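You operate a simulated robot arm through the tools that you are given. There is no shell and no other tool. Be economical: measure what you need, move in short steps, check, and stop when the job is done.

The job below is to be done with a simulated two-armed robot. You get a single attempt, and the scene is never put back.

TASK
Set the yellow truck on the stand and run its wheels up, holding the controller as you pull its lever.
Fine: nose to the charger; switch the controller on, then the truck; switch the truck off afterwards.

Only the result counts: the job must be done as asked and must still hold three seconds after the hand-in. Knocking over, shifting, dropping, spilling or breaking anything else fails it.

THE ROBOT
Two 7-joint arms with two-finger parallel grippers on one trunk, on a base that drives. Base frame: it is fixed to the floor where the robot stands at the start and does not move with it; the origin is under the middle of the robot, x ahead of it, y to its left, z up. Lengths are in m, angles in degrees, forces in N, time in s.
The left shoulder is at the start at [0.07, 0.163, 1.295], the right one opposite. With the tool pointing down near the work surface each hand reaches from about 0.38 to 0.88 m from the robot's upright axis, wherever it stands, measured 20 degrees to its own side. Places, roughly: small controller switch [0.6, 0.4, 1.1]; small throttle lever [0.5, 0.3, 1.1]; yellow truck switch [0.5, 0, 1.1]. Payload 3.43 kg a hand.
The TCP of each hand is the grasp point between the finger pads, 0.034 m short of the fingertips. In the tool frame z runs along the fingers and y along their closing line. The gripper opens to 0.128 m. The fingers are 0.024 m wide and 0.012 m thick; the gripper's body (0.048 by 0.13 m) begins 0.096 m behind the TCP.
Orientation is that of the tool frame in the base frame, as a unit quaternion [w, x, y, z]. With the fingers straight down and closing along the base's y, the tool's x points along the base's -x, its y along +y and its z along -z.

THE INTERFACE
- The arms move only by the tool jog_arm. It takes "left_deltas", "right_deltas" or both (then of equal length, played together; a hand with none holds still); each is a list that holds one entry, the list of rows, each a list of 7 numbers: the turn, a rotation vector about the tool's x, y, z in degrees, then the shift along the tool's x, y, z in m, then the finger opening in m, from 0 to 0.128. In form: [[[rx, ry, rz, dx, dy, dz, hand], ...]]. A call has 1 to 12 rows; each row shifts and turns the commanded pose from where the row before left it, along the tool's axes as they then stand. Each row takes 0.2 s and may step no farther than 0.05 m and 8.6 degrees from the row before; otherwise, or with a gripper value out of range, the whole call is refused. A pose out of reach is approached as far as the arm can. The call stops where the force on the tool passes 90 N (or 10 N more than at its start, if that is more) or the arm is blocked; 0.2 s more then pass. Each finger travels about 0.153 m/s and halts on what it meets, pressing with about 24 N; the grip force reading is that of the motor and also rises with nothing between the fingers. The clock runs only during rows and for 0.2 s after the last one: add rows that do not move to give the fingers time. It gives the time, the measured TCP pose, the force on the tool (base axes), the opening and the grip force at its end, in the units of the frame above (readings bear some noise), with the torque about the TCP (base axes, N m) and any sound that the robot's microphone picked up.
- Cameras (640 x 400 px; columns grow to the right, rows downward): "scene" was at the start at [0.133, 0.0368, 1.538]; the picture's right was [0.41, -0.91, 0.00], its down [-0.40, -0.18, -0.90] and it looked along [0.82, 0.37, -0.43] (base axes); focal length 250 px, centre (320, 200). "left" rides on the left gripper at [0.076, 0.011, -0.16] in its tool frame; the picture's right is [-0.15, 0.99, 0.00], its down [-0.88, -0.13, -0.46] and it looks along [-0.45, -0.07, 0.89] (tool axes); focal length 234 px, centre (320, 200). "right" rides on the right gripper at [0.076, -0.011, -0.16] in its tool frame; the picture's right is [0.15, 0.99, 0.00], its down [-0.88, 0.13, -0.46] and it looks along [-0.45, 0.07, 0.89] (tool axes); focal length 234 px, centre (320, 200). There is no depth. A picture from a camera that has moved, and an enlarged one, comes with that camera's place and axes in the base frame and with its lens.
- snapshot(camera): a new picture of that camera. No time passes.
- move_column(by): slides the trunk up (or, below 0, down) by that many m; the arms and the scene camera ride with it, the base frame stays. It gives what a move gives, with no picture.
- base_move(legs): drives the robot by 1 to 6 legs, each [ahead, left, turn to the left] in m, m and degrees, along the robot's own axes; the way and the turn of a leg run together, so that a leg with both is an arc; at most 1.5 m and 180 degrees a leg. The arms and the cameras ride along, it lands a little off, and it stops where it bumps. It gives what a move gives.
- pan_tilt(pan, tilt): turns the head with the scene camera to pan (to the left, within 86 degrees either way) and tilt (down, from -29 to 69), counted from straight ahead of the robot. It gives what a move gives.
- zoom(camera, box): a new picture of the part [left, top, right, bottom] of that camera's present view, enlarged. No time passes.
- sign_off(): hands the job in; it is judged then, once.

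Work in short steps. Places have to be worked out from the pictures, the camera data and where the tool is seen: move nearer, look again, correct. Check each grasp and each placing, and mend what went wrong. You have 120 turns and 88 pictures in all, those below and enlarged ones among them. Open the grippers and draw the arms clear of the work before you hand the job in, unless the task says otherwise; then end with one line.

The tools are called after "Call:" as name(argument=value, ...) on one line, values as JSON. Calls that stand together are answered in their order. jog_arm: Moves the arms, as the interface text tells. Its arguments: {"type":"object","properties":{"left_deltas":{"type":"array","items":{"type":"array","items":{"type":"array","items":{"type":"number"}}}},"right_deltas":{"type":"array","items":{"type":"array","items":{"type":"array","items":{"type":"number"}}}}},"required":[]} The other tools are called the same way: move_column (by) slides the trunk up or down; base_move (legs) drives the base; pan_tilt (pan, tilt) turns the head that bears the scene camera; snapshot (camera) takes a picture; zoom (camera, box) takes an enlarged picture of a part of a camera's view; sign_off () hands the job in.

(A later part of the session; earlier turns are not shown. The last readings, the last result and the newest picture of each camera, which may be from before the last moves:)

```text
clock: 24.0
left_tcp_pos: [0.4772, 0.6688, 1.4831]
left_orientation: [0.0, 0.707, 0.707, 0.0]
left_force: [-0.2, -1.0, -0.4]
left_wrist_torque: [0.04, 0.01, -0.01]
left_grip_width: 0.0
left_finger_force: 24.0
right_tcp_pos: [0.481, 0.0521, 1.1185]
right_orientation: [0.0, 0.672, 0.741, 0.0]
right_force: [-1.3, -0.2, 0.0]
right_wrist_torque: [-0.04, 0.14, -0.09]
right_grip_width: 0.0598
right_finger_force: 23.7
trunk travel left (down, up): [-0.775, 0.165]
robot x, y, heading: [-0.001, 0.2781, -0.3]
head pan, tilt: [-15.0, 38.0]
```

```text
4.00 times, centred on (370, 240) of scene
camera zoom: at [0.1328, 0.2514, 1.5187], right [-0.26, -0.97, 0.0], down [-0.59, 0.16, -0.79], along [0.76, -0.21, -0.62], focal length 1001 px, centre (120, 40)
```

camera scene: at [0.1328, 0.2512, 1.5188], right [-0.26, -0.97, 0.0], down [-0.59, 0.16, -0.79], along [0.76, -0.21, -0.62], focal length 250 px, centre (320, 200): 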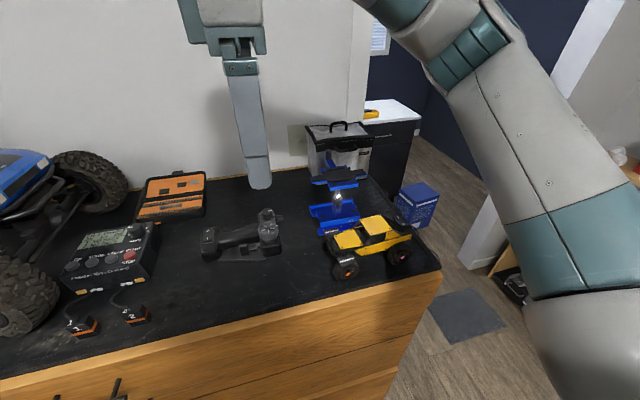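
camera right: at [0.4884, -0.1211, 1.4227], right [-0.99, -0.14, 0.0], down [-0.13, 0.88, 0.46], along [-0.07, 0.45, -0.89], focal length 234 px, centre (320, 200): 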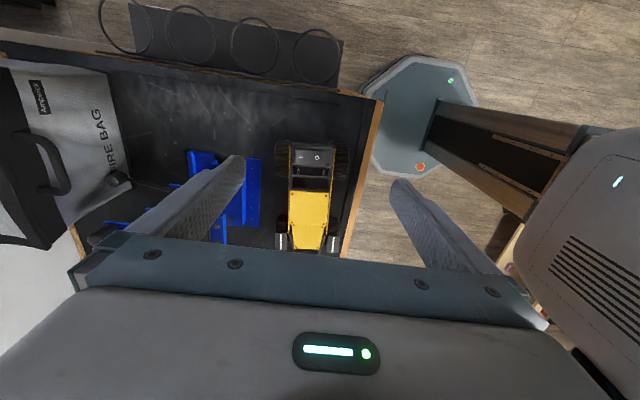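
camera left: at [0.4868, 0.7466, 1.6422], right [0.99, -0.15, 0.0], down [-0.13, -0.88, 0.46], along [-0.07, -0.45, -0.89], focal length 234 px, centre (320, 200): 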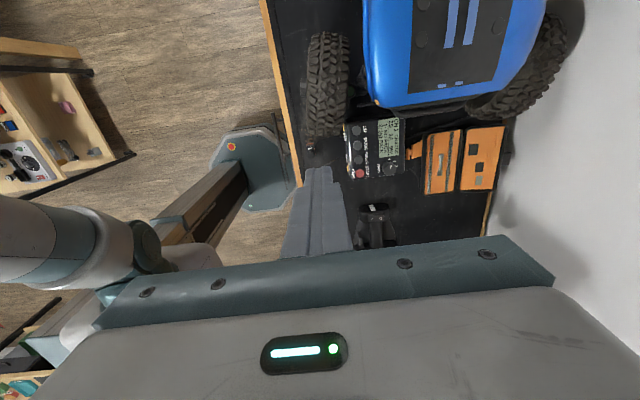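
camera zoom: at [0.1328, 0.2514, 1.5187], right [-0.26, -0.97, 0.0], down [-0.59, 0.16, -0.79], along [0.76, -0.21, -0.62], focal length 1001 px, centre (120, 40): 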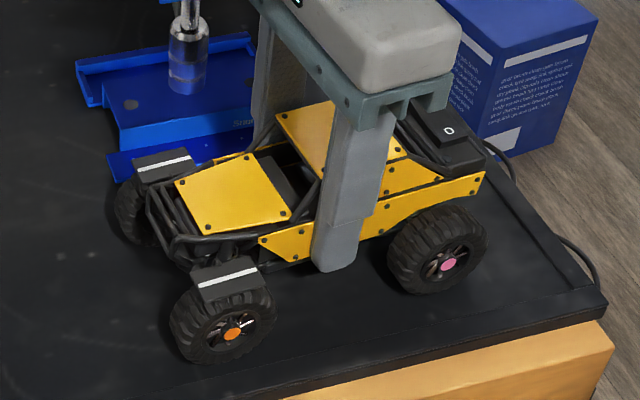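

The grip is firm at 60 mm. I lift it 4 cm and check that it hangs level.

Call:
jog_arm(right_deltas=[[[0, 0, 0, 0, 0, -0.01, 0.03], [0, 0, 0, 0, 0, -0.015, 0.03], [0, 0, 0, 0, 0, -0.015, 0.03], [0, 0, 0, 0, 0, 0, 0.03]]])

Call:
zoom(camera="scene", box=[300, 170, 440, 270])

```text
clock: 25.0
left_tcp_pos: [0.4774, 0.6696, 1.483]
left_orientation: [-0.001, 0.708, 0.706, 0.0]
left_force: [0.1, 0.1, 0.4]
left_wrist_torque: [-0.01, -0.01, 0.02]
left_grip_width: 0.0004
left_finger_force: 23.9
right_tcp_pos: [0.4838, 0.0521, 1.1601]
right_orientation: [0.0, 0.672, 0.741, 0.0]
right_force: [0.0, 0.3, 0.3]
right_wrist_torque: [0.04, 0.01, 0.01]
right_grip_width: 0.0533
right_finger_force: 24.4
trunk travel left (down, up): [-0.775, 0.165]
robot x, y, heading: [0.0012, 0.276, -0.1]
head pan, tilt: [-15.0, 38.0]
```

```text
4.00 times, centred on (370, 220) of scene
camera zoom: at [0.1335, 0.2512, 1.5186], right [-0.26, -0.97, 0.0], down [-0.59, 0.16, -0.79], along [0.76, -0.21, -0.62], focal length 1001 px, centre (120, 120)
```

zoom: 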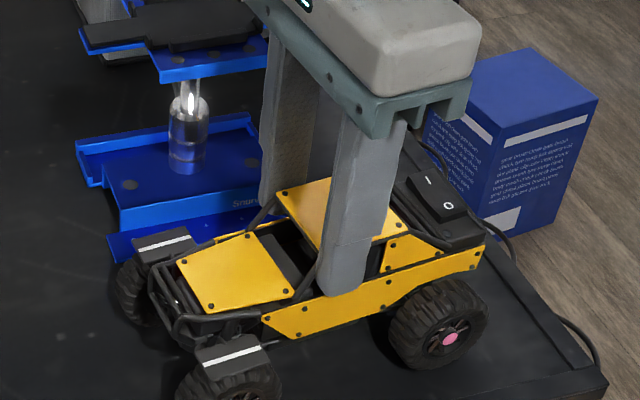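

The fingers seem to have slid up the body. I'll lift a little more and look at the whole truck to see whether it is held.

Call:
jog_arm(right_deltas=[[[0, 0, 0, 0, 0, -0.01, 0.03], [0, 0, 0, 0, 0, -0.01, 0.03], [0, 0, 0, 0, 0, 0, 0.03]]])

Call:
zoom(camera="scene", box=[290, 180, 450, 300])

```text
clock: 25.8
left_tcp_pos: [0.4761, 0.6697, 1.4817]
left_orientation: [0.0, 0.707, 0.707, 0.0]
left_force: [-0.3, -0.1, 0.1]
left_wrist_torque: [-0.02, 0.02, 0.02]
left_grip_width: 0.0
left_finger_force: 24.0
right_tcp_pos: [0.4827, 0.0532, 1.1782]
right_orientation: [-0.001, 0.672, 0.741, 0.001]
right_force: [-0.1, -1.1, -4.2]
right_wrist_torque: [0.02, 0.04, 0.0]
right_grip_width: 0.0533
right_finger_force: 23.7
trunk travel left (down, up): [-0.775, 0.165]
robot x, y, heading: [-0.0012, 0.2738, -0.3]
head pan, tilt: [-15.0, 38.0]
```

```text
3.33 times, centred on (370, 240) of scene
camera zoom: at [0.1333, 0.2514, 1.5187], right [-0.26, -0.97, 0.0], down [-0.59, 0.16, -0.79], along [0.76, -0.21, -0.62], focal length 834 px, centre (153, 67)
```

zoom: 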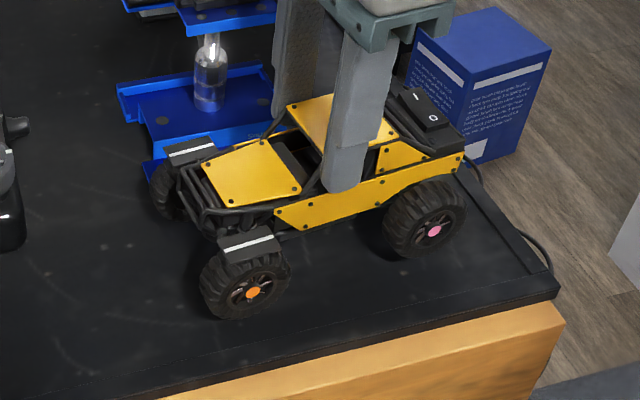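

The truck is now held (4 N, about 2 cm up), gripped on the cage above the sills and level, which also keeps the fingertips clear of the stand. I lift it on steadily.

Call:
jog_arm(right_deltas=[[[0, 0, 0, 0, 0, -0.015, 0.03], [0, 0, 0, 0, 0, -0.02, 0.03], [0, 0, 0, 0, 0, -0.025, 0.03], [0, 0, 0, 0, 0, -0.025, 0.03], [0, 0, 0, 0, 0, -0.025, 0.03], [0, 0, 0, 0, 0, -0.025, 0.03], [0, 0, 0, 0, 0, -0.015, 0.03], [0, 0, 0, 0, 0, 0, 0.03]]])

Call:
snapshot(camera="scene")

Call:
zoom(camera="right", box=[170, 50, 470, 250])

```text
clock: 27.6
left_tcp_pos: [0.4778, 0.6704, 1.4819]
left_orientation: [0.0, 0.708, 0.706, 0.0]
left_force: [-0.4, -0.2, 0.1]
left_wrist_torque: [0.01, 0.0, 0.0]
left_grip_width: 0.0001
left_finger_force: 23.7
right_tcp_pos: [0.4822, 0.0532, 1.3294]
right_orientation: [-0.001, 0.671, 0.741, 0.001]
right_force: [0.6, 0.3, -3.5]
right_wrist_torque: [0.05, 0.05, -0.02]
right_grip_width: 0.053
right_finger_force: 24.5
trunk travel left (down, up): [-0.775, 0.165]
robot x, y, heading: [0.0022, 0.2737, -0.4]
head pan, tilt: [-15.0, 38.0]
```

```text
51 pictures are left
camera scene: at [0.1337, 0.2513, 1.5186], right [-0.26, -0.97, 0.0], down [-0.59, 0.16, -0.79], along [0.76, -0.21, -0.62], focal length 250 px, centre (320, 200)
```

scene: 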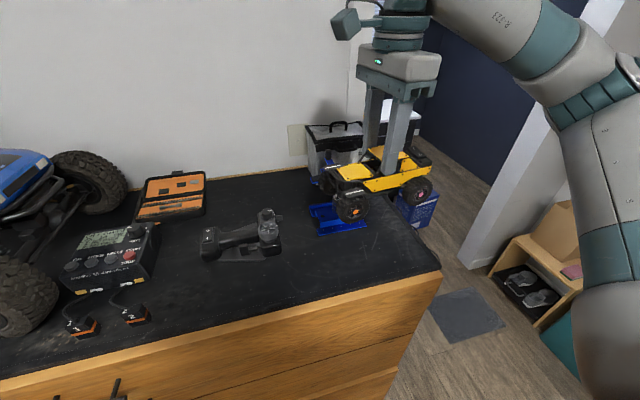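

```text
2.00 times, centred on (320, 150) of right
camera zoom: at [0.4631, 0.1282, 1.4886], right [0.97, 0.24, 0.0], down [0.22, -0.86, 0.45], along [0.11, -0.44, -0.89], focal length 468 px, centre (320, 300)
```

zoom: 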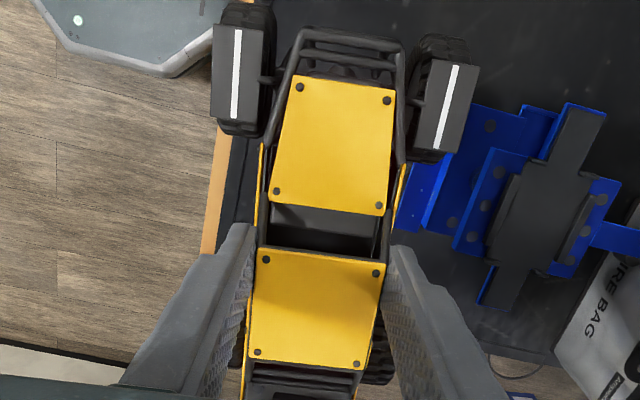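

Held firmly and level. I zoom to see the belly shape and hub positions against the stand.

Call:
zoom(camera="scene", box=[310, 130, 450, 240])

```text
3.64 times, centred on (380, 185) of scene
camera zoom: at [0.1337, 0.2513, 1.5186], right [-0.26, -0.97, 0.0], down [-0.59, 0.16, -0.79], along [0.76, -0.21, -0.62], focal length 910 px, centre (102, 254)
```

zoom: 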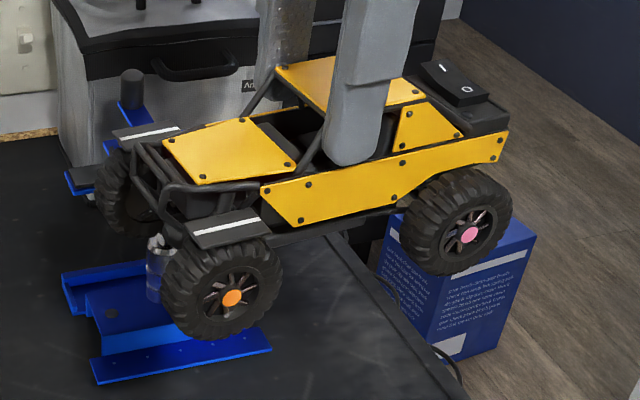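

The truck's axles sit at about belly height, and the wheel gap of about 81 mm just clears the 74 mm plate. I turn it to the stand's yaw and carry it over the stand, raising it slightly.

Call:
jog_arm(right_deltas=[[[0, 0, 1.2, 0, 0, -0.005, 0.03], [0, 0, 1.2, 0, 0, -0.005, 0.03], [0, 0, 1.2, 0, 0, 0, 0.03], [0, 0, 0, 0.0025, 0.024, 0, 0.03], [0, 0, 0, 0.0025, 0.024, 0, 0.03], [0, 0, 0, 0.0025, 0.024, 0, 0.03], [0, 0, 0, 0.0025, 0.024, 0, 0.03], [0, 0, 0, 0.0025, 0.024, 0, 0.03], [0, 0, 0, 0.0025, 0.024, 0, 0.03], [0, 0, 0, 0, 0, 0, 0.03]]])

Call:
zoom(camera="scene", box=[270, 120, 410, 240])

Call:
zoom(camera="right", box=[170, 50, 470, 250])

```text
clock: 29.8
left_tcp_pos: [0.4774, 0.6698, 1.4828]
left_orientation: [0.0, 0.707, 0.707, 0.0]
left_force: [0.4, -0.4, 0.3]
left_wrist_torque: [0.01, -0.02, 0.0]
left_grip_width: 0.0
left_finger_force: 23.8
right_tcp_pos: [0.6252, 0.0727, 1.3389]
right_orientation: [0.0, 0.694, 0.72, 0.001]
right_force: [0.0, -0.4, -3.5]
right_wrist_torque: [0.02, 0.04, 0.03]
right_grip_width: 0.0531
right_finger_force: 23.7
trunk travel left (down, up): [-0.775, 0.165]
robot x, y, heading: [0.0041, 0.2761, 0.0]
head pan, tilt: [-15.0, 38.0]
```

```text
3.33 times, centred on (340, 180) of scene
camera zoom: at [0.133, 0.2512, 1.5187], right [-0.26, -0.97, 0.0], down [-0.59, 0.16, -0.79], along [0.76, -0.21, -0.62], focal length 834 px, centre (253, 267)
```

zoom: 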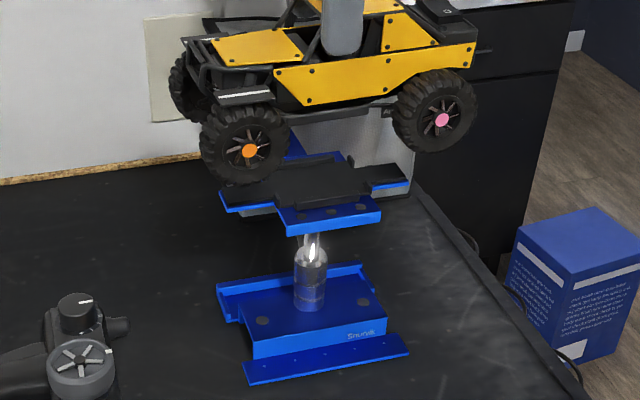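

```text
2.00 times, centred on (320, 150) of right
camera zoom: at [0.6109, 0.1488, 1.4982], right [0.98, 0.18, 0.0], down [0.16, -0.88, 0.45], along [0.08, -0.45, -0.89], focal length 468 px, centre (320, 300)
```

zoom: 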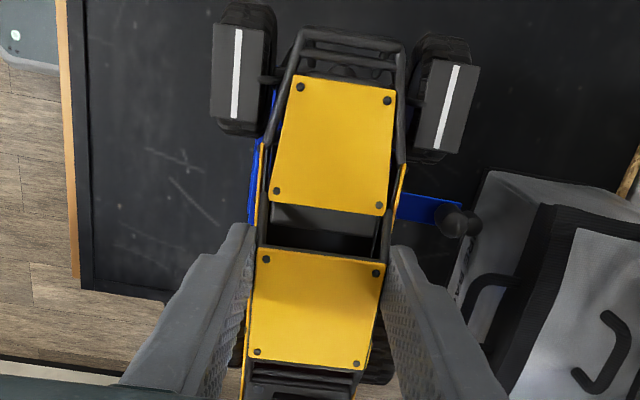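

Nearly aligned, with the truck about 2 mm short in y. I correct and go down 4.5 cm.

Call:
jog_arm(right_deltas=[[[0, 0, 0, 0.002, 0.001, 0.01, 0.03], [0, 0, 0, 0, 0, 0.015, 0.03], [0, 0, 0, 0, 0, 0.01, 0.03], [0, 0, 0, 0, 0, 0.01, 0.03]]])

Call:
zoom(camera="scene", box=[290, 130, 400, 220])

```text
clock: 30.8
left_tcp_pos: [0.4772, 0.6699, 1.4825]
left_orientation: [0.0, 0.708, 0.706, -0.001]
left_force: [0.9, -0.8, 0.5]
left_wrist_torque: [-0.03, 0.02, -0.04]
left_grip_width: 0.0001
left_finger_force: 24.0
right_tcp_pos: [0.6276, 0.0741, 1.2937]
right_orientation: [-0.001, 0.695, 0.719, 0.0]
right_force: [0.1, -0.3, -4.4]
right_wrist_torque: [0.05, 0.02, -0.04]
right_grip_width: 0.0529
right_finger_force: 24.2
trunk travel left (down, up): [-0.775, 0.165]
robot x, y, heading: [-0.0025, 0.2759, -0.2]
head pan, tilt: [-15.0, 38.0]
```

```text
4.44 times, centred on (345, 175) of scene
camera zoom: at [0.1339, 0.2515, 1.5186], right [-0.26, -0.97, 0.0], down [-0.59, 0.16, -0.79], along [0.76, -0.21, -0.62], focal length 1112 px, centre (209, 311)
```

zoom: 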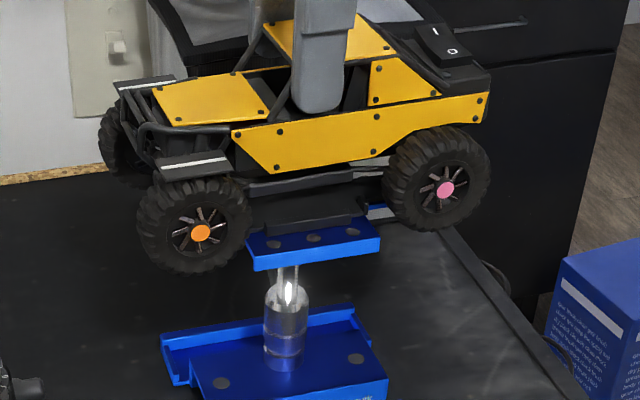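

The plate sits between the wheels with even gaps. I lower it in small steps until the weight is taken.

Call:
jog_arm(right_deltas=[[[0, 0, 0, 0, 0, 0.004, 0.03], [0, 0, 0, 0, 0, 0.003, 0.03], [0, 0, 0, 0, 0, 0.003, 0.03], [0, 0, 0, 0, 0, 0, 0.03]]])

Call:
zoom(camera="scene", box=[290, 130, 400, 220])

```text
clock: 31.8
left_tcp_pos: [0.476, 0.6698, 1.4822]
left_orientation: [0.0, 0.708, 0.707, -0.001]
left_force: [0.3, -0.3, -0.3]
left_wrist_torque: [0.03, -0.01, -0.03]
left_grip_width: 0.0
left_finger_force: 24.1
right_tcp_pos: [0.6263, 0.076, 1.2822]
right_orientation: [0.0, 0.694, 0.72, 0.001]
right_force: [-0.1, -0.5, 0.2]
right_wrist_torque: [0.1, -0.06, 0.0]
right_grip_width: 0.0533
right_finger_force: 24.2
trunk travel left (down, up): [-0.775, 0.165]
robot x, y, heading: [-0.0004, 0.2791, -0.2]
head pan, tilt: [-15.0, 38.0]
```

```text
4.44 times, centred on (345, 175) of scene
camera zoom: at [0.1331, 0.2515, 1.5188], right [-0.26, -0.97, 0.0], down [-0.59, 0.16, -0.79], along [0.76, -0.21, -0.62], focal length 1112 px, centre (209, 311)
```

zoom: 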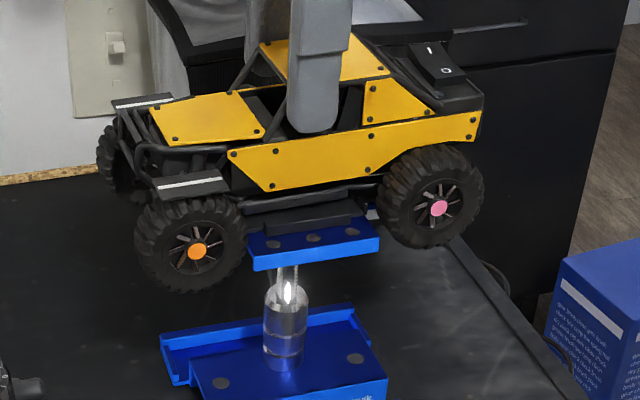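

The force reads about 0, so the weight is taken. I look very close at the gaps between wheels and plate and under the belly.

Call:
zoom(camera="scene", box=[320, 160, 390, 200])

```text
9.14 times, centred on (355, 180) of scene
camera zoom: at [0.1331, 0.2515, 1.5188], right [-0.26, -0.97, 0.0], down [-0.59, 0.16, -0.79], along [0.76, -0.21, -0.62], focal length 2287 px, centre (0, 383)
```

zoom: 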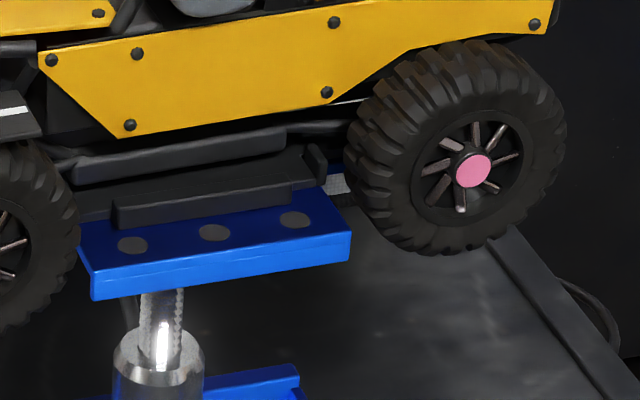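

The truck is centred on the plate within about 1 mm, with a few mm of clearance to each wheel. I lower it a touch more to confirm it is seated.

Call:
jog_arm(right_deltas=[[[0, 0, 0, 0, 0, 0.0015, 0.03], [0, 0, 0, 0, 0, 0.001, 0.03]]])

```text
clock: 32.4
left_tcp_pos: [0.4764, 0.6699, 1.4825]
left_orientation: [0.001, 0.707, 0.707, -0.001]
left_force: [-0.5, -0.5, -0.8]
left_wrist_torque: [-0.02, 0.02, -0.01]
left_grip_width: 0.0
left_finger_force: 24.1
right_tcp_pos: [0.6264, 0.0784, 1.2836]
right_orientation: [0.001, 0.695, 0.719, 0.002]
right_force: [6.3, -1.7, 14.1]
right_wrist_torque: [0.39, -0.16, -0.09]
right_grip_width: 0.0531
right_finger_force: 24.0
trunk travel left (down, up): [-0.775, 0.165]
robot x, y, heading: [-0.0018, 0.2737, -0.2]
head pan, tilt: [-15.0, 38.0]
```

It is seated (14 N upward). I back off 2 mm to relieve the press, then open the fingers.

Call:
jog_arm(right_deltas=[[[0, 0, 0, 0, 0, -0.002, 0.03], [0, 0, 0, 0, 0, 0, 0.053], [0, 0, 0, 0, 0, 0, 0.06], [0, 0, 0, 0, 0, 0, 0.07], [0, 0, 0, 0, 0, 0, 0.07]]])

Call:
zoom(camera="scene", box=[290, 130, 400, 220])

Call:
zoom(camera="right", box=[170, 50, 470, 250])

```text
clock: 33.6
left_tcp_pos: [0.4771, 0.6696, 1.4825]
left_orientation: [0.0, 0.707, 0.707, 0.0]
left_force: [-0.5, 0.7, 0.1]
left_wrist_torque: [-0.03, -0.02, 0.0]
left_grip_width: 0.0
left_finger_force: 23.8
right_tcp_pos: [0.6272, 0.0753, 1.2834]
right_orientation: [0.0, 0.695, 0.719, 0.001]
right_force: [0.2, 0.1, -0.9]
right_wrist_torque: [0.02, 0.01, -0.01]
right_grip_width: 0.0703
right_finger_force: 0.0
trunk travel left (down, up): [-0.775, 0.165]
robot x, y, heading: [0.0027, 0.2745, -0.2]
head pan, tilt: [-15.0, 38.0]
```

```text
4.44 times, centred on (345, 175) of scene
camera zoom: at [0.1328, 0.2517, 1.5187], right [-0.26, -0.97, 0.0], down [-0.59, 0.16, -0.79], along [0.76, -0.21, -0.62], focal length 1112 px, centre (209, 311)
```

zoom: 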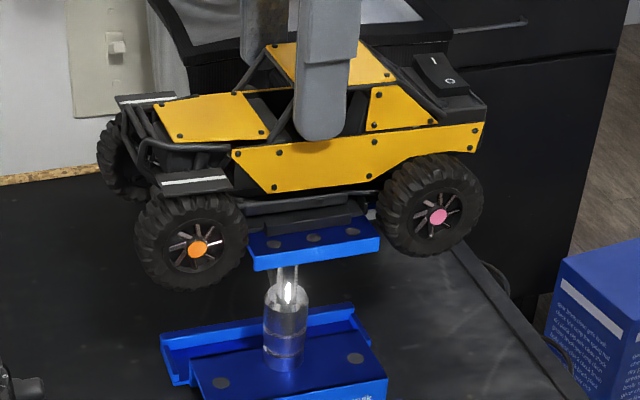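

```text
2.00 times, centred on (320, 150) of right
camera zoom: at [0.6122, 0.152, 1.4442], right [0.98, 0.18, 0.0], down [0.16, -0.88, 0.45], along [0.08, -0.45, -0.89], focal length 468 px, centre (320, 300)
```

zoom: 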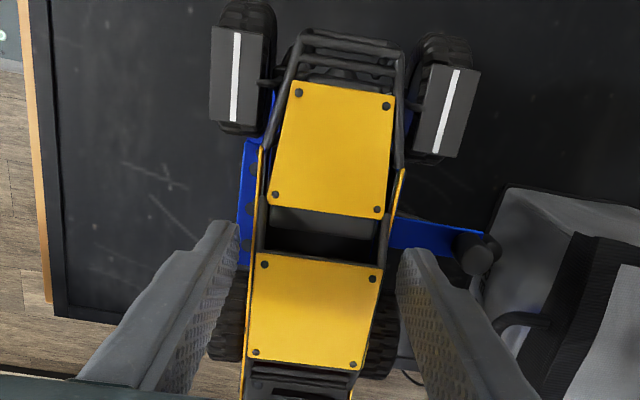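

The truck rests level on the stand, clear of both wheels. I withdraw the right hand straight up with the fingers a bit wider.

Call:
jog_arm(right_deltas=[[[0, 0, 0, 0, 0, 0, 0.08], [0, 0, 0, 0, 0, -0.02, 0.08], [0, 0, 0, 0, 0, -0.03, 0.08], [0, 0, 0, 0, 0, -0.03, 0.08], [0, 0, 0, 0, 0, -0.03, 0.08], [0, 0, 0, 0, 0, -0.03, 0.0], [0, 0, 0, 0, 0, 0, 0.0]]])

Call:
base_move(legs=[[0, -0.18, 0]])

Call:
pan_tilt(pan=0, tilt=32)

Call:
snapshot(camera="scene")

```text
clock: 35.2
left_tcp_pos: [0.4777, 0.6699, 1.483]
left_orientation: [0.0, 0.708, 0.706, 0.0]
left_force: [1.0, 0.0, -0.5]
left_wrist_torque: [0.01, 0.02, 0.03]
left_grip_width: 0.0001
left_finger_force: 24.3
right_tcp_pos: [0.6267, 0.0746, 1.4206]
right_orientation: [-0.001, 0.695, 0.719, 0.001]
right_force: [-0.9, -0.6, -0.7]
right_wrist_torque: [0.02, 0.0, -0.05]
right_grip_width: 0.0003
right_finger_force: 23.6
trunk travel left (down, up): [-0.775, 0.165]
robot x, y, heading: [0.0019, 0.2738, -0.2]
head pan, tilt: [-15.0, 38.0]
```

```text
clock: 36.7
left_tcp_pos: [0.4777, 0.496, 1.4808]
left_orientation: [0.002, 0.708, 0.706, -0.001]
left_force: [0.1, 0.7, -0.8]
left_wrist_torque: [-0.09, 0.01, -0.01]
left_grip_width: 0.0002
left_finger_force: 24.3
right_tcp_pos: [0.624, -0.0998, 1.4222]
right_orientation: [0.001, 0.695, 0.719, 0.0]
right_force: [-0.2, 0.1, 0.1]
right_wrist_torque: [-0.05, -0.02, 0.0]
right_grip_width: 0.0
right_finger_force: 24.0
trunk travel left (down, up): [-0.775, 0.165]
robot x, y, heading: [-0.0014, 0.0985, -0.1]
head pan, tilt: [-15.0, 38.0]
```

```text
clock: 37.5
left_tcp_pos: [0.4757, 0.4907, 1.4823]
left_orientation: [0.0, 0.708, 0.706, 0.0]
left_force: [0.0, -0.3, 0.9]
left_wrist_torque: [0.0, -0.01, -0.02]
left_grip_width: 0.0001
left_finger_force: 23.4
right_tcp_pos: [0.6246, -0.104, 1.4208]
right_orientation: [0.0, 0.694, 0.72, 0.002]
right_force: [0.5, -0.3, -0.3]
right_wrist_torque: [0.06, -0.02, 0.0]
right_grip_width: 0.0002
right_finger_force: 24.3
trunk travel left (down, up): [-0.775, 0.165]
robot x, y, heading: [-0.0011, 0.1, -0.5]
head pan, tilt: [0.0, 32.0]
```

```text
41 pictures are left
camera scene: at [0.1384, 0.0953, 1.5279], right [-0.01, -1.0, 0.0], down [-0.53, 0.0, -0.85], along [0.85, 0.0, -0.53], focal length 250 px, centre (320, 200)
```

scene: 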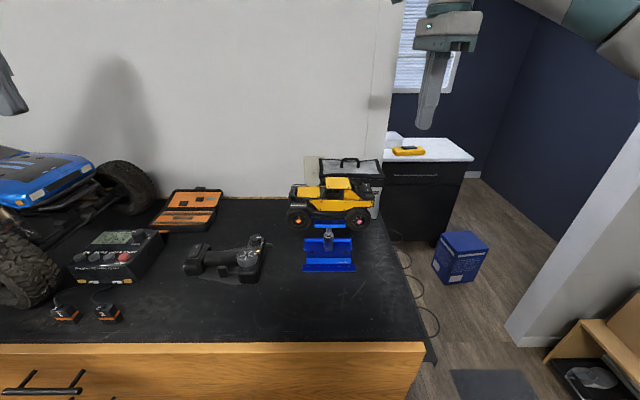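

The truck sits fine on the stand. I zoom in to measure the hood and switch heights.

Call:
zoom(camera="scene", box=[280, 165, 390, 240])

```text
5.33 times, centred on (335, 202) of scene
camera zoom: at [0.1384, 0.0953, 1.5279], right [-0.01, -1.0, 0.0], down [-0.53, 0.0, -0.85], along [0.85, 0.0, -0.53], focal length 1334 px, centre (240, 187)
```

zoom: 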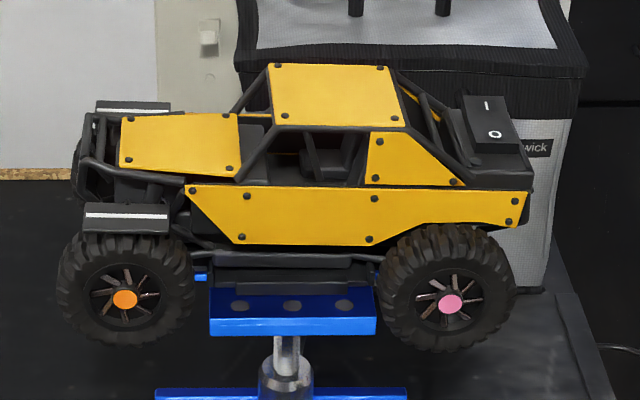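

From this side view the truck sits about 5–6 mm too far forward, with the rear wheel almost touching the plate. I'll re-grip it the same way and shift it back. First the right hand goes over it, open.

Call:
jog_arm(right_deltas=[[[0, 0, 0, 0.0354, 0.0017, 0, 0.08], [0, 0, 0, 0.0354, 0.0017, 0, 0.08], [0, 0, 0, 0.0354, 0.0017, 0, 0.08], [0, 0, 0, 0.0354, 0.0017, 0, 0.08], [0, 0, 0, 0.0354, 0.0017, 0, 0.08], [0, 0, 0, 0, 0, 0.03, 0.08], [0, 0, 0, 0, 0, 0.03, 0.08]]])

Call:
zoom(camera="right", box=[170, 50, 470, 250])

```text
clock: 39.1
left_tcp_pos: [0.4776, 0.4907, 1.4818]
left_orientation: [0.0, 0.708, 0.706, 0.0]
left_force: [0.2, -0.3, 0.0]
left_wrist_torque: [0.01, -0.01, 0.02]
left_grip_width: 0.0002
left_finger_force: 24.2
right_tcp_pos: [0.6269, 0.0733, 1.3602]
right_orientation: [-0.001, 0.695, 0.719, 0.001]
right_force: [-0.2, 0.0, -1.0]
right_wrist_torque: [0.02, 0.01, 0.04]
right_grip_width: 0.0802
right_finger_force: 0.0
trunk travel left (down, up): [-0.775, 0.165]
robot x, y, heading: [-0.0005, 0.0987, -0.6]
head pan, tilt: [0.0, 32.0]
```

```text
2.00 times, centred on (320, 150) of right
camera zoom: at [0.6128, 0.1472, 1.5202], right [0.98, 0.18, 0.0], down [0.16, -0.88, 0.45], along [0.08, -0.45, -0.89], focal length 468 px, centre (320, 300)
```

zoom: 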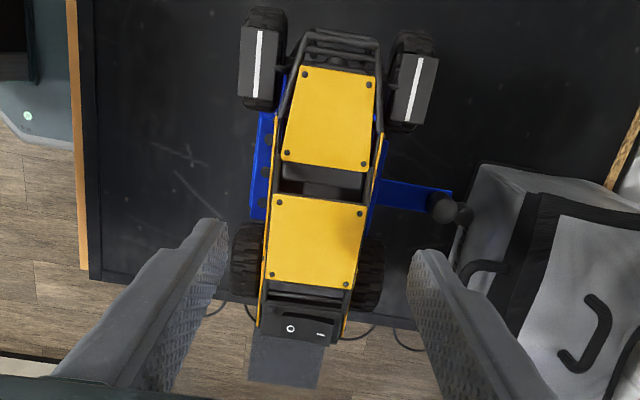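

The top view confirms it: the rear gap is about 0 and the front gap is a few mm. I re-grip at the same height.

Call:
jog_arm(right_deltas=[[[0, 0, 0, 0, 0, 0.03, 0.08], [0, 0, 0, 0, 0, 0.03, 0.08], [0, 0, 0, 0, 0, 0.016, 0.08], [0, 0, 0, 0, 0, 0, 0.06], [0, 0, 0, 0, 0, 0, 0.045], [0, 0, 0, 0, 0, 0, 0.03], [0, 0, 0, 0, 0, 0, 0.03], [0, 0, 0, 0, 0, -0.004, 0.03], [0, 0, 0, 0, 0, -0.005, 0.03], [0, 0, 0, 0, 0, 0, 0.03]]])

Call:
zoom(camera="scene", box=[280, 165, 390, 240])

```text
clock: 41.3
left_tcp_pos: [0.4765, 0.4932, 1.4825]
left_orientation: [0.0, 0.708, 0.706, 0.0]
left_force: [-0.5, -0.2, -0.6]
left_wrist_torque: [0.02, 0.0, -0.02]
left_grip_width: 0.0001
left_finger_force: 24.5
right_tcp_pos: [0.6271, 0.0726, 1.2939]
right_orientation: [0.0, 0.695, 0.719, 0.001]
right_force: [0.3, -1.1, -3.7]
right_wrist_torque: [0.05, -0.02, -0.02]
right_grip_width: 0.0527
right_finger_force: 24.0
trunk travel left (down, up): [-0.775, 0.165]
robot x, y, heading: [-0.0024, 0.0965, -0.4]
head pan, tilt: [0.0, 32.0]
```

```text
5.33 times, centred on (335, 202) of scene
camera zoom: at [0.1391, 0.0961, 1.5279], right [0.0, -1.0, 0.0], down [-0.53, 0.0, -0.85], along [0.85, 0.0, -0.53], focal length 1334 px, centre (240, 187)
```

zoom: 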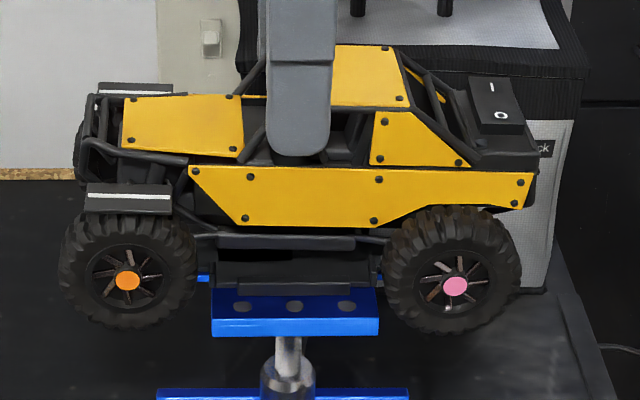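

It is lifted level. Hub midpoint against plate midpoint shows about 2.5 mm too far forward, so I shift it back by that and lower it.

Call:
jog_arm(right_deltas=[[[0, 0, 0, -0.003, 0, 0, 0.03], [0, 0, 0, 0, 0, 0, 0.03], [0, 0, 0, 0, 0, 0.004, 0.03], [0, 0, 0, 0, 0, 0.004, 0.03], [0, 0, 0, 0, 0, 0.002, 0.03], [0, 0, 0, 0, 0, 0, 0.03]]])

Call:
zoom(camera="scene", box=[280, 165, 390, 240])

```text
clock: 42.7
left_tcp_pos: [0.4767, 0.4916, 1.4814]
left_orientation: [0.0, 0.709, 0.705, 0.001]
left_force: [-0.4, -0.3, -0.3]
left_wrist_torque: [-0.01, -0.01, 0.03]
left_grip_width: 0.0006
left_finger_force: 23.7
right_tcp_pos: [0.6266, 0.0702, 1.2842]
right_orientation: [-0.001, 0.695, 0.719, 0.001]
right_force: [0.8, 0.4, 0.6]
right_wrist_torque: [-0.25, -0.09, 0.1]
right_grip_width: 0.0528
right_finger_force: 23.8
trunk travel left (down, up): [-0.775, 0.165]
robot x, y, heading: [-0.0047, 0.0939, -0.2]
head pan, tilt: [0.0, 32.0]
```

```text
5.33 times, centred on (335, 202) of scene
camera zoom: at [0.1388, 0.0963, 1.528], right [0.0, -1.0, 0.0], down [-0.53, 0.0, -0.85], along [0.85, 0.0, -0.53], focal length 1334 px, centre (240, 187)
```

zoom: 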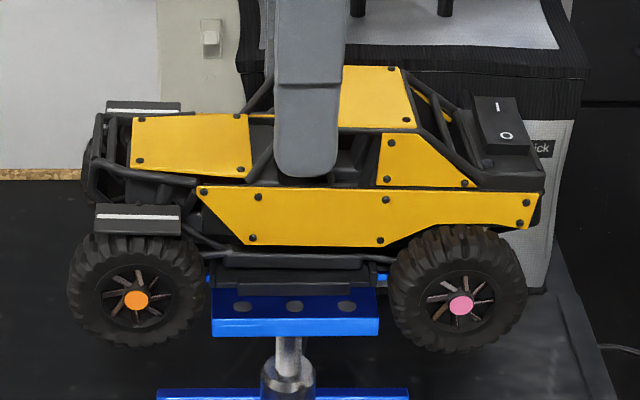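

Centred now with clear gaps at both wheels. I release and withdraw upward.

Call:
jog_arm(right_deltas=[[[0, 0, 0, 0, 0, 0, 0.053], [0, 0, 0, 0, 0, 0, 0.06], [0, 0, 0, 0, 0, 0, 0.07], [0, 0, 0, 0, 0, 0, 0.08], [0, 0, 0, 0, 0, -0.02, 0.08], [0, 0, 0, 0, 0, -0.03, 0.08], [0, 0, 0, 0, 0, -0.035, 0.08], [0, 0, 0, 0, 0, -0.035, 0.08]]])

Call:
zoom(camera="scene", box=[280, 165, 390, 240])

Call:
zoom(camera="right", box=[170, 50, 470, 250])

```text
clock: 44.5
left_tcp_pos: [0.4761, 0.4928, 1.4832]
left_orientation: [0.001, 0.708, 0.706, 0.0]
left_force: [0.2, -0.3, -1.4]
left_wrist_torque: [-0.02, 0.02, 0.01]
left_grip_width: 0.0
left_finger_force: 24.1
right_tcp_pos: [0.624, 0.0695, 1.4064]
right_orientation: [0.001, 0.694, 0.72, 0.001]
right_force: [-0.2, 0.3, 0.3]
right_wrist_torque: [0.01, -0.01, -0.03]
right_grip_width: 0.0801
right_finger_force: 0.1
trunk travel left (down, up): [-0.775, 0.165]
robot x, y, heading: [-0.0012, 0.0966, -0.4]
head pan, tilt: [0.0, 32.0]
```

```text
5.33 times, centred on (335, 202) of scene
camera zoom: at [0.1367, 0.0967, 1.528], right [0.0, -1.0, 0.0], down [-0.53, 0.0, -0.85], along [0.85, 0.0, -0.53], focal length 1334 px, centre (240, 187)
```

zoom: 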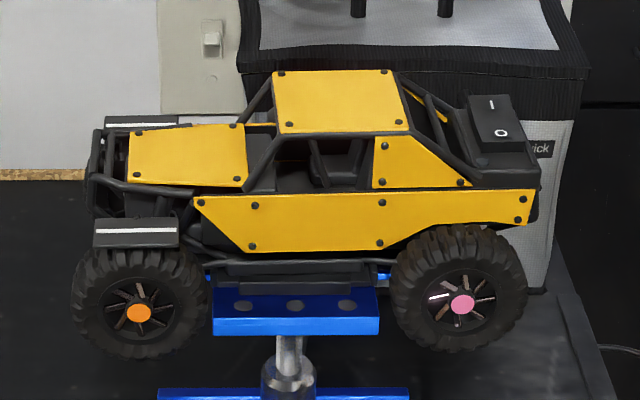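

```text
2.00 times, centred on (320, 150) of right
camera zoom: at [0.6091, 0.1462, 1.5668], right [0.98, 0.18, 0.0], down [0.16, -0.88, 0.46], along [0.08, -0.45, -0.89], focal length 468 px, centre (320, 300)
```

zoom: 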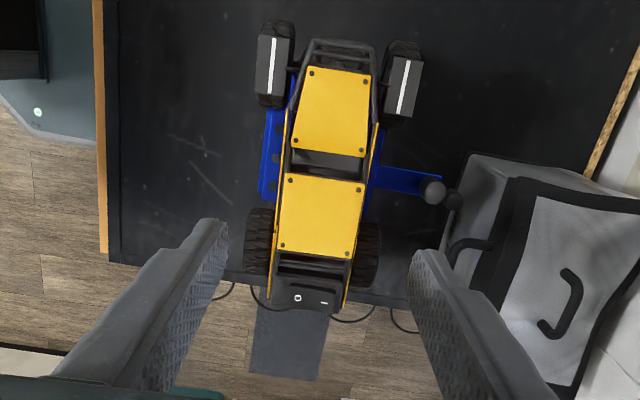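

After release the nose sits about 4 mm lower than the tail, whereas the first seating was level. I look closely underneath.

Call:
zoom(camera="scene", box=[290, 200, 370, 235])

```text
8.00 times, centred on (330, 218) of scene
camera zoom: at [0.1367, 0.0967, 1.528], right [0.0, -1.0, 0.0], down [-0.53, 0.0, -0.85], along [0.85, 0.0, -0.53], focal length 2001 px, centre (240, 60)
```

zoom: 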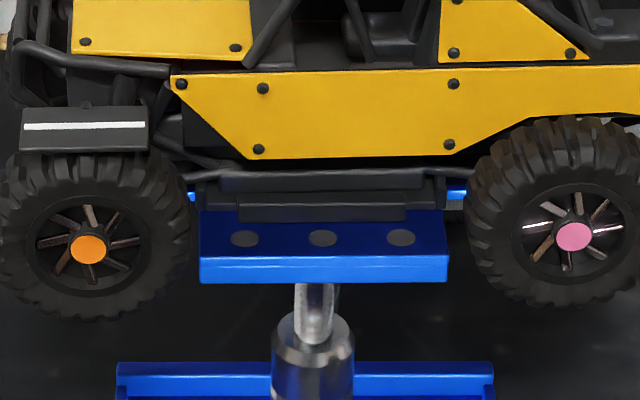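

The truck is level and seated, with clear gaps at the wheels. Its switch is at about (0.632, -0.012, 1.256) with I at x≈0.643, and the hood centre is near (0.624, 0.115, 1.243). Pressing at the tail could tip it, so the left fist will weigh on the hood while the right presses. I move the right hand over the switch first.

Call:
jog_arm(right_deltas=[[[0, 0, 0, -0.0274, 0.0063, 0, 0], [0, 0, 0, -0.0274, 0.0063, 0, 0], [0, 0, 0, -0.0274, 0.0063, 0, 0], [0, 0, 0, 0, 0, 0.025, 0], [0, 0, 0, 0, 0, 0.025, 0], [0, 0, 0, 0, 0, 0.025, 0]]], left_deltas=[[[0, 0, 0, -0.04, 0.015, 0, 0], [0, 0, 0, -0.04, 0.015, 0, 0], [0, 0, 0, -0.04, 0.015, 0, 0], [0, 0, 0, -0.04, 0.015, 0, 0], [0, 0, 0, -0.04, 0.015, 0, 0], [0, 0, 0, -0.04, 0.015, 0, 0]]])

```text
clock: 45.9
left_tcp_pos: [0.5297, 0.3016, 1.4629]
left_orientation: [0.002, 0.708, 0.706, 0.001]
left_force: [-1.2, 0.6, -0.1]
left_wrist_torque: [0.0, -0.01, 0.02]
left_grip_width: 0.0
left_finger_force: 23.9
left hand out of reach, approached as far as the arm can: row 5, 6
right_tcp_pos: [0.6464, -0.0119, 1.329]
right_orientation: [0.0, 0.695, 0.719, 0.002]
right_force: [0.2, -0.2, 0.9]
right_wrist_torque: [0.05, -0.01, -0.03]
right_grip_width: 0.0
right_finger_force: 24.0
trunk travel left (down, up): [-0.775, 0.165]
robot x, y, heading: [0.0008, 0.0974, -0.3]
head pan, tilt: [0.0, 32.0]
```

The left wrist meets the same limit, so I turn the left hand by 180° the other way.

Call:
jog_arm(left_deltas=[[[0, 0, -8.5, 0, 0, 0, 0], [0, 0, -8.5, 0, 0, 0, 0], [0, 0, -8.5, 0, 0, 0, 0], [0, 0, -8.5, 0, 0, 0, 0], [0, 0, -8.5, 0, 0, 0, 0], [0, 0, -8.5, 0, 0, 0, 0], [0, 0, -8.5, 0, 0, 0, 0], [0, 0, -8.5, 0, 0, 0, 0], [0, 0, -8.5, 0, 0, 0, 0], [0, 0, -8.5, 0, 0, 0, 0], [0, 0, -8.5, 0, 0, 0, 0]]])

Call:
jog_arm(left_deltas=[[[0, 0, -8.5, 0, 0, 0, 0], [0, 0, -8.5, 0, 0, 0, 0], [0, 0, -8.5, 0, 0, 0, 0], [0, 0, -8.5, 0, 0, 0, 0], [0, 0, -8.5, 0, 0, 0, 0], [0, 0, -8.5, 0, 0, 0, 0], [0, 0, -8.5, 0, 0, 0, 0], [0, 0, -8.5, 0, 0, 0, 0], [0, 0, -8.5, 0, 0, 0, 0], [0, 0, -8.5, 0, 0, 0, 0]]])

```text
clock: 48.3
left_tcp_pos: [0.5348, 0.3, 1.4583]
left_orientation: [0.0, -0.03, 1.0, -0.001]
left_force: [-0.5, 0.3, -0.1]
left_wrist_torque: [0.0, 0.0, -0.02]
left_grip_width: 0.0001
left_finger_force: 24.2
right_tcp_pos: [0.6483, -0.0107, 1.3286]
right_orientation: [0.0, 0.695, 0.719, 0.001]
right_force: [-0.6, 0.3, -0.1]
right_wrist_torque: [0.0, -0.03, -0.02]
right_grip_width: 0.0
right_finger_force: 24.4
trunk travel left (down, up): [-0.775, 0.165]
robot x, y, heading: [-0.0012, 0.1017, -0.5]
head pan, tilt: [0.0, 32.0]
```

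```text
clock: 50.5
left_tcp_pos: [0.5347, 0.2987, 1.4589]
left_orientation: [0.0, -0.697, 0.717, -0.002]
left_force: [-0.2, 0.2, -0.2]
left_wrist_torque: [0.0, 0.04, -0.01]
left_grip_width: 0.0002
left_finger_force: 23.8
right_tcp_pos: [0.6472, -0.0118, 1.3285]
right_orientation: [0.001, 0.695, 0.719, 0.001]
right_force: [-0.9, 0.0, 0.0]
right_wrist_torque: [0.04, 0.01, 0.01]
right_grip_width: 0.0
right_finger_force: 23.8
trunk travel left (down, up): [-0.775, 0.165]
robot x, y, heading: [0.0003, 0.0984, -0.4]
head pan, tilt: [0.0, 32.0]
```

Both hands would crowd each other's cameras, so I lean them apart: each tilts 24° about its closing axis, and then the left comes over the hood.

Call:
jog_arm(left_deltas=[[[0, 8, 0, 0, 0, 0, 0], [0, 8, 0, 0, 0, 0, 0], [0, 8, 0, 0, 0, 0, 0], [0, 0, 0, 0.0187, -0.0159, 0.0318, 0], [0, 0, 0, 0.0187, -0.0159, 0.0318, 0], [0, 0, 0, 0.0187, -0.0159, 0.0318, 0], [0, 0, 0, 0.0187, -0.0159, 0.0318, 0], [0, 0, 0, 0.0187, -0.0159, 0.0318, 0], [0, 0, 0, 0.0187, -0.0159, 0.0318, 0]]], right_deltas=[[[0, 8, 0, 0, 0, 0, 0], [0, 8, 0, 0, 0, 0, 0], [0, 8, 0, 0, 0, 0, 0], [0, 0, 0, 0, 0, 0, 0], [0, 0, 0, 0, 0, 0, 0], [0, 0, 0, 0, 0, 0, 0], [0, 0, 0, 0, 0, 0, 0], [0, 0, 0, 0, 0, 0, 0], [0, 0, 0, 0, 0, 0, 0]]])

Call:
zoom(camera="scene", box=[270, 60, 410, 240])

```text
clock: 52.5
left_tcp_pos: [0.5888, 0.1933, 1.3767]
left_orientation: [-0.149, -0.681, 0.702, -0.144]
left_force: [0.0, 0.2, 0.1]
left_wrist_torque: [0.01, 0.03, 0.0]
left_grip_width: 0.0
left_finger_force: 24.1
left hand out of reach, approached as far as the arm can: row 7, 8, 9
right_tcp_pos: [0.6485, -0.012, 1.3279]
right_orientation: [-0.15, 0.679, 0.704, 0.145]
right_force: [0.4, -0.7, -0.8]
right_wrist_torque: [-0.01, 0.0, 0.01]
right_grip_width: 0.0001
right_finger_force: 24.3
trunk travel left (down, up): [-0.775, 0.165]
robot x, y, heading: [0.0022, 0.1008, -0.4]
head pan, tilt: [0.0, 32.0]
```

```text
2.22 times, centred on (340, 150) of scene
camera zoom: at [0.1388, 0.0962, 1.5279], right [0.0, -1.0, 0.0], down [-0.53, 0.0, -0.85], along [0.85, 0.0, -0.53], focal length 556 px, centre (276, 311)
```

zoom: 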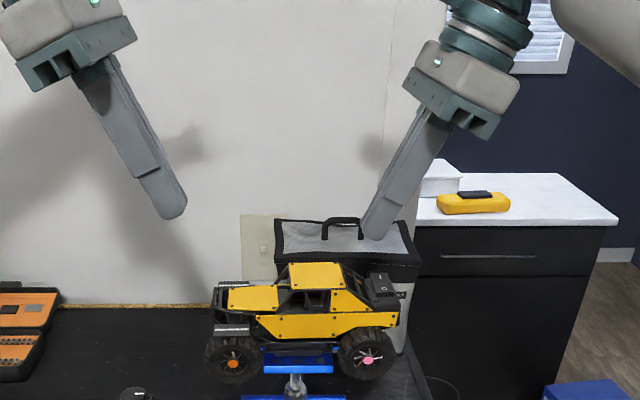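

The left arm stops short there. I drive the base 8 cm to the right, which takes the left fist over the hood; the right hand then shifts back over the switch.

Call:
base_move(legs=[[0, -0.08, 0]])

Call:
jog_arm(left_deltas=[[[0, 0, 0, 0, -0.012, 0, 0], [0, 0, 0, 0, -0.012, 0, 0], [0, 0, 0, 0, -0.012, 0, 0]]], right_deltas=[[[0, 0, 0, 0.0244, 0.001, 0.0108, 0], [0, 0, 0, 0.0244, 0.001, 0.0108, 0], [0, 0, 0, 0.0244, 0.001, 0.0108, 0]]])

```text
clock: 53.5
left_tcp_pos: [0.5867, 0.1178, 1.3772]
left_orientation: [-0.15, -0.682, 0.7, -0.146]
left_force: [0.2, 0.5, -0.1]
left_wrist_torque: [-0.04, -0.01, 0.0]
left_grip_width: 0.0002
left_finger_force: 24.2
right_tcp_pos: [0.6468, -0.0863, 1.3304]
right_orientation: [-0.149, 0.678, 0.705, 0.144]
right_force: [0.1, -0.6, 0.2]
right_wrist_torque: [-0.05, -0.01, -0.01]
right_grip_width: 0.0001
right_finger_force: 23.9
trunk travel left (down, up): [-0.775, 0.165]
robot x, y, heading: [-0.002, 0.0182, -0.0]
head pan, tilt: [0.0, 32.0]
```

```text
clock: 54.3
left_tcp_pos: [0.5883, 0.1133, 1.3767]
left_orientation: [-0.149, -0.681, 0.702, -0.145]
left_force: [-0.4, -0.5, -0.1]
left_wrist_torque: [0.02, 0.02, 0.03]
left_grip_width: 0.0002
left_finger_force: 23.6
left hand out of reach, approached as far as the arm can: row 1, 2, 3
right_tcp_pos: [0.6496, -0.0103, 1.3298]
right_orientation: [-0.15, 0.679, 0.704, 0.146]
right_force: [0.5, -0.5, 0.1]
right_wrist_torque: [0.01, 0.02, -0.04]
right_grip_width: 0.0
right_finger_force: 24.4
trunk travel left (down, up): [-0.775, 0.165]
robot x, y, heading: [0.0026, 0.0158, -0.3]
head pan, tilt: [0.0, 32.0]
```

The left arm needs another wrist turn: I twist it about its own finger axis by about 88°, back toward its home turn, then move in +x.

Call:
jog_arm(left_deltas=[[[0, 0, 8, 0, 0, 0, 0], [0, 0, 8, 0, 0, 0, 0], [0, 0, 8, 0, 0, 0, 0], [0, 0, 8, 0, 0, 0, 0], [0, 0, 8, 0, 0, 0, 0], [0, 0, 8, 0, 0, 0, 0], [0, 0, 8, 0, 0, 0, 0], [0, 0, 8, 0, 0, 0, 0], [0, 0, 8, 0, 0, 0, 0], [0, 0, 8, 0, 0, 0, 0], [0, 0, 8, -0.018, 0, 0, 0], [0, 0, 0, -0.018, 0, 0, 0]]])

```text
clock: 56.9
left_tcp_pos: [0.6024, 0.1228, 1.3732]
left_orientation: [-0.006, -0.005, 0.978, -0.21]
left_force: [-1.0, 1.4, -0.5]
left_wrist_torque: [-0.02, -0.02, 0.0]
left_grip_width: 0.0
left_finger_force: 23.8
left hand out of reach, approached as far as the arm can: row 11, 12
right_tcp_pos: [0.6511, -0.0089, 1.3296]
right_orientation: [-0.15, 0.678, 0.705, 0.145]
right_force: [0.0, -0.5, 1.1]
right_wrist_torque: [-0.03, 0.0, 0.0]
right_grip_width: 0.0
right_finger_force: 23.5
trunk travel left (down, up): [-0.775, 0.165]
robot x, y, heading: [-0.002, 0.0208, -0.0]
head pan, tilt: [0.0, 32.0]
```

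I take the tilt out of the left hand (the right one stays tilted away, so there is room) and try again.

Call:
jog_arm(left_deltas=[[[-8, 0, 0, 0, 0, 0, 0], [-8, 0, 0, 0, 0, 0, 0], [-8, 0, 0, 0, 0, 0, 0], [0, 0, 0, -0.012, 0, 0, 0], [0, 0, 0, -0.012, 0, 0, 0]]])

Call:
zoom(camera="scene", box=[240, 60, 400, 240])

```text
clock: 58.1
left_tcp_pos: [0.6041, 0.2404, 1.3845]
left_orientation: [-0.008, -0.003, 1.0, 0.0]
left_force: [0.0, 1.2, 0.5]
left_wrist_torque: [-0.03, 0.0, 0.0]
left_grip_width: 0.0
left_finger_force: 23.5
left hand out of reach, approached as far as the arm can: row 1, 2, 3, 4, 5
right_tcp_pos: [0.65, -0.0088, 1.3295]
right_orientation: [-0.149, 0.678, 0.705, 0.145]
right_force: [0.0, 0.2, 0.4]
right_wrist_torque: [0.0, 0.02, 0.0]
right_grip_width: 0.0
right_finger_force: 24.4
trunk travel left (down, up): [-0.775, 0.165]
robot x, y, heading: [-0.0034, 0.0186, 0.1]
head pan, tilt: [0.0, 32.0]
```

```text
2.22 times, centred on (320, 150) of scene
camera zoom: at [0.1384, 0.0169, 1.5279], right [0.0, -1.0, 0.0], down [-0.53, 0.0, -0.85], along [0.85, 0.0, -0.53], focal length 556 px, centre (320, 311)
```

zoom: 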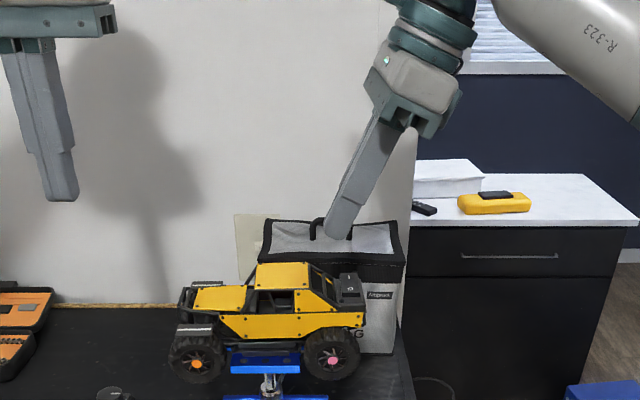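

The left arm cannot get further in. The stand's long arms lie right under the truck's axles, so a gentle press at the tail should be supported. I'll press softly with the right hand alone and watch, coming down to just above the I side first.

Call:
jog_arm(right_deltas=[[[0, 0, 0, -0.006, -0.0045, 0.0135, 0], [0, 0, 0, -0.006, 0, 0.0135, 0]]])

Call:
zoom(camera="scene", box=[270, 130, 390, 220])

Call:
zoom(camera="right", box=[240, 120, 400, 240])

```text
clock: 58.7
left_tcp_pos: [0.6047, 0.2404, 1.3866]
left_orientation: [-0.007, -0.003, 1.0, 0.0]
left_force: [-0.2, 0.1, 0.4]
left_wrist_torque: [-0.03, 0.01, -0.03]
left_grip_width: 0.0
left_finger_force: 24.1
right_tcp_pos: [0.6425, -0.0096, 1.2991]
right_orientation: [-0.149, 0.679, 0.704, 0.145]
right_force: [0.2, -0.7, 0.5]
right_wrist_torque: [-0.01, -0.02, 0.01]
right_grip_width: 0.0
right_finger_force: 23.8
trunk travel left (down, up): [-0.775, 0.165]
robot x, y, heading: [0.0008, 0.0186, -0.2]
head pan, tilt: [0.0, 32.0]
```

```text
4.44 times, centred on (330, 175) of scene
camera zoom: at [0.1387, 0.0161, 1.5279], right [0.0, -1.0, 0.0], down [-0.53, 0.0, -0.85], along [0.85, 0.0, -0.53], focal length 1112 px, centre (276, 311)
```

zoom: 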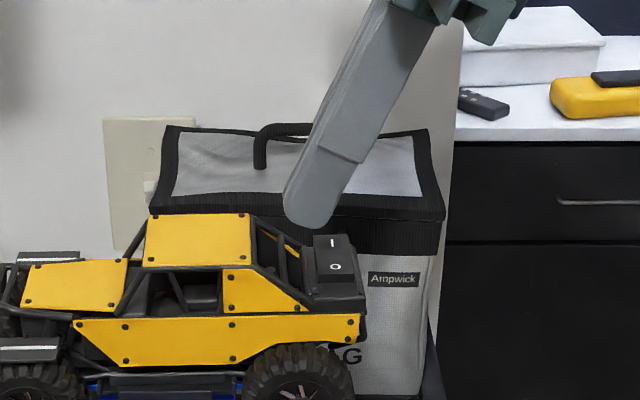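

```text
3.33 times, centred on (320, 180) of right
camera zoom: at [0.632, -0.0055, 1.4766], right [0.98, 0.17, 0.06], down [0.17, -0.98, 0.06], along [0.07, -0.05, -1.0], focal length 781 px, centre (320, 267)
```

zoom: 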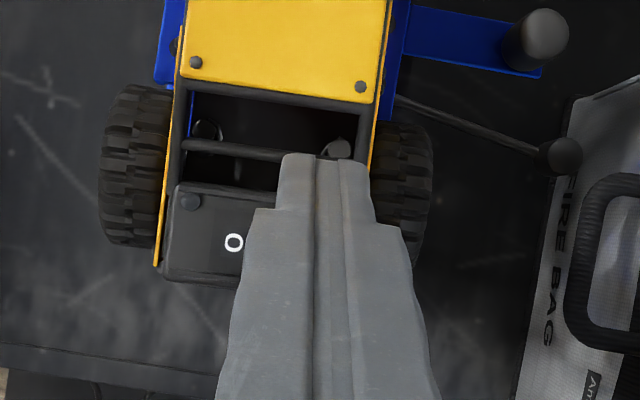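

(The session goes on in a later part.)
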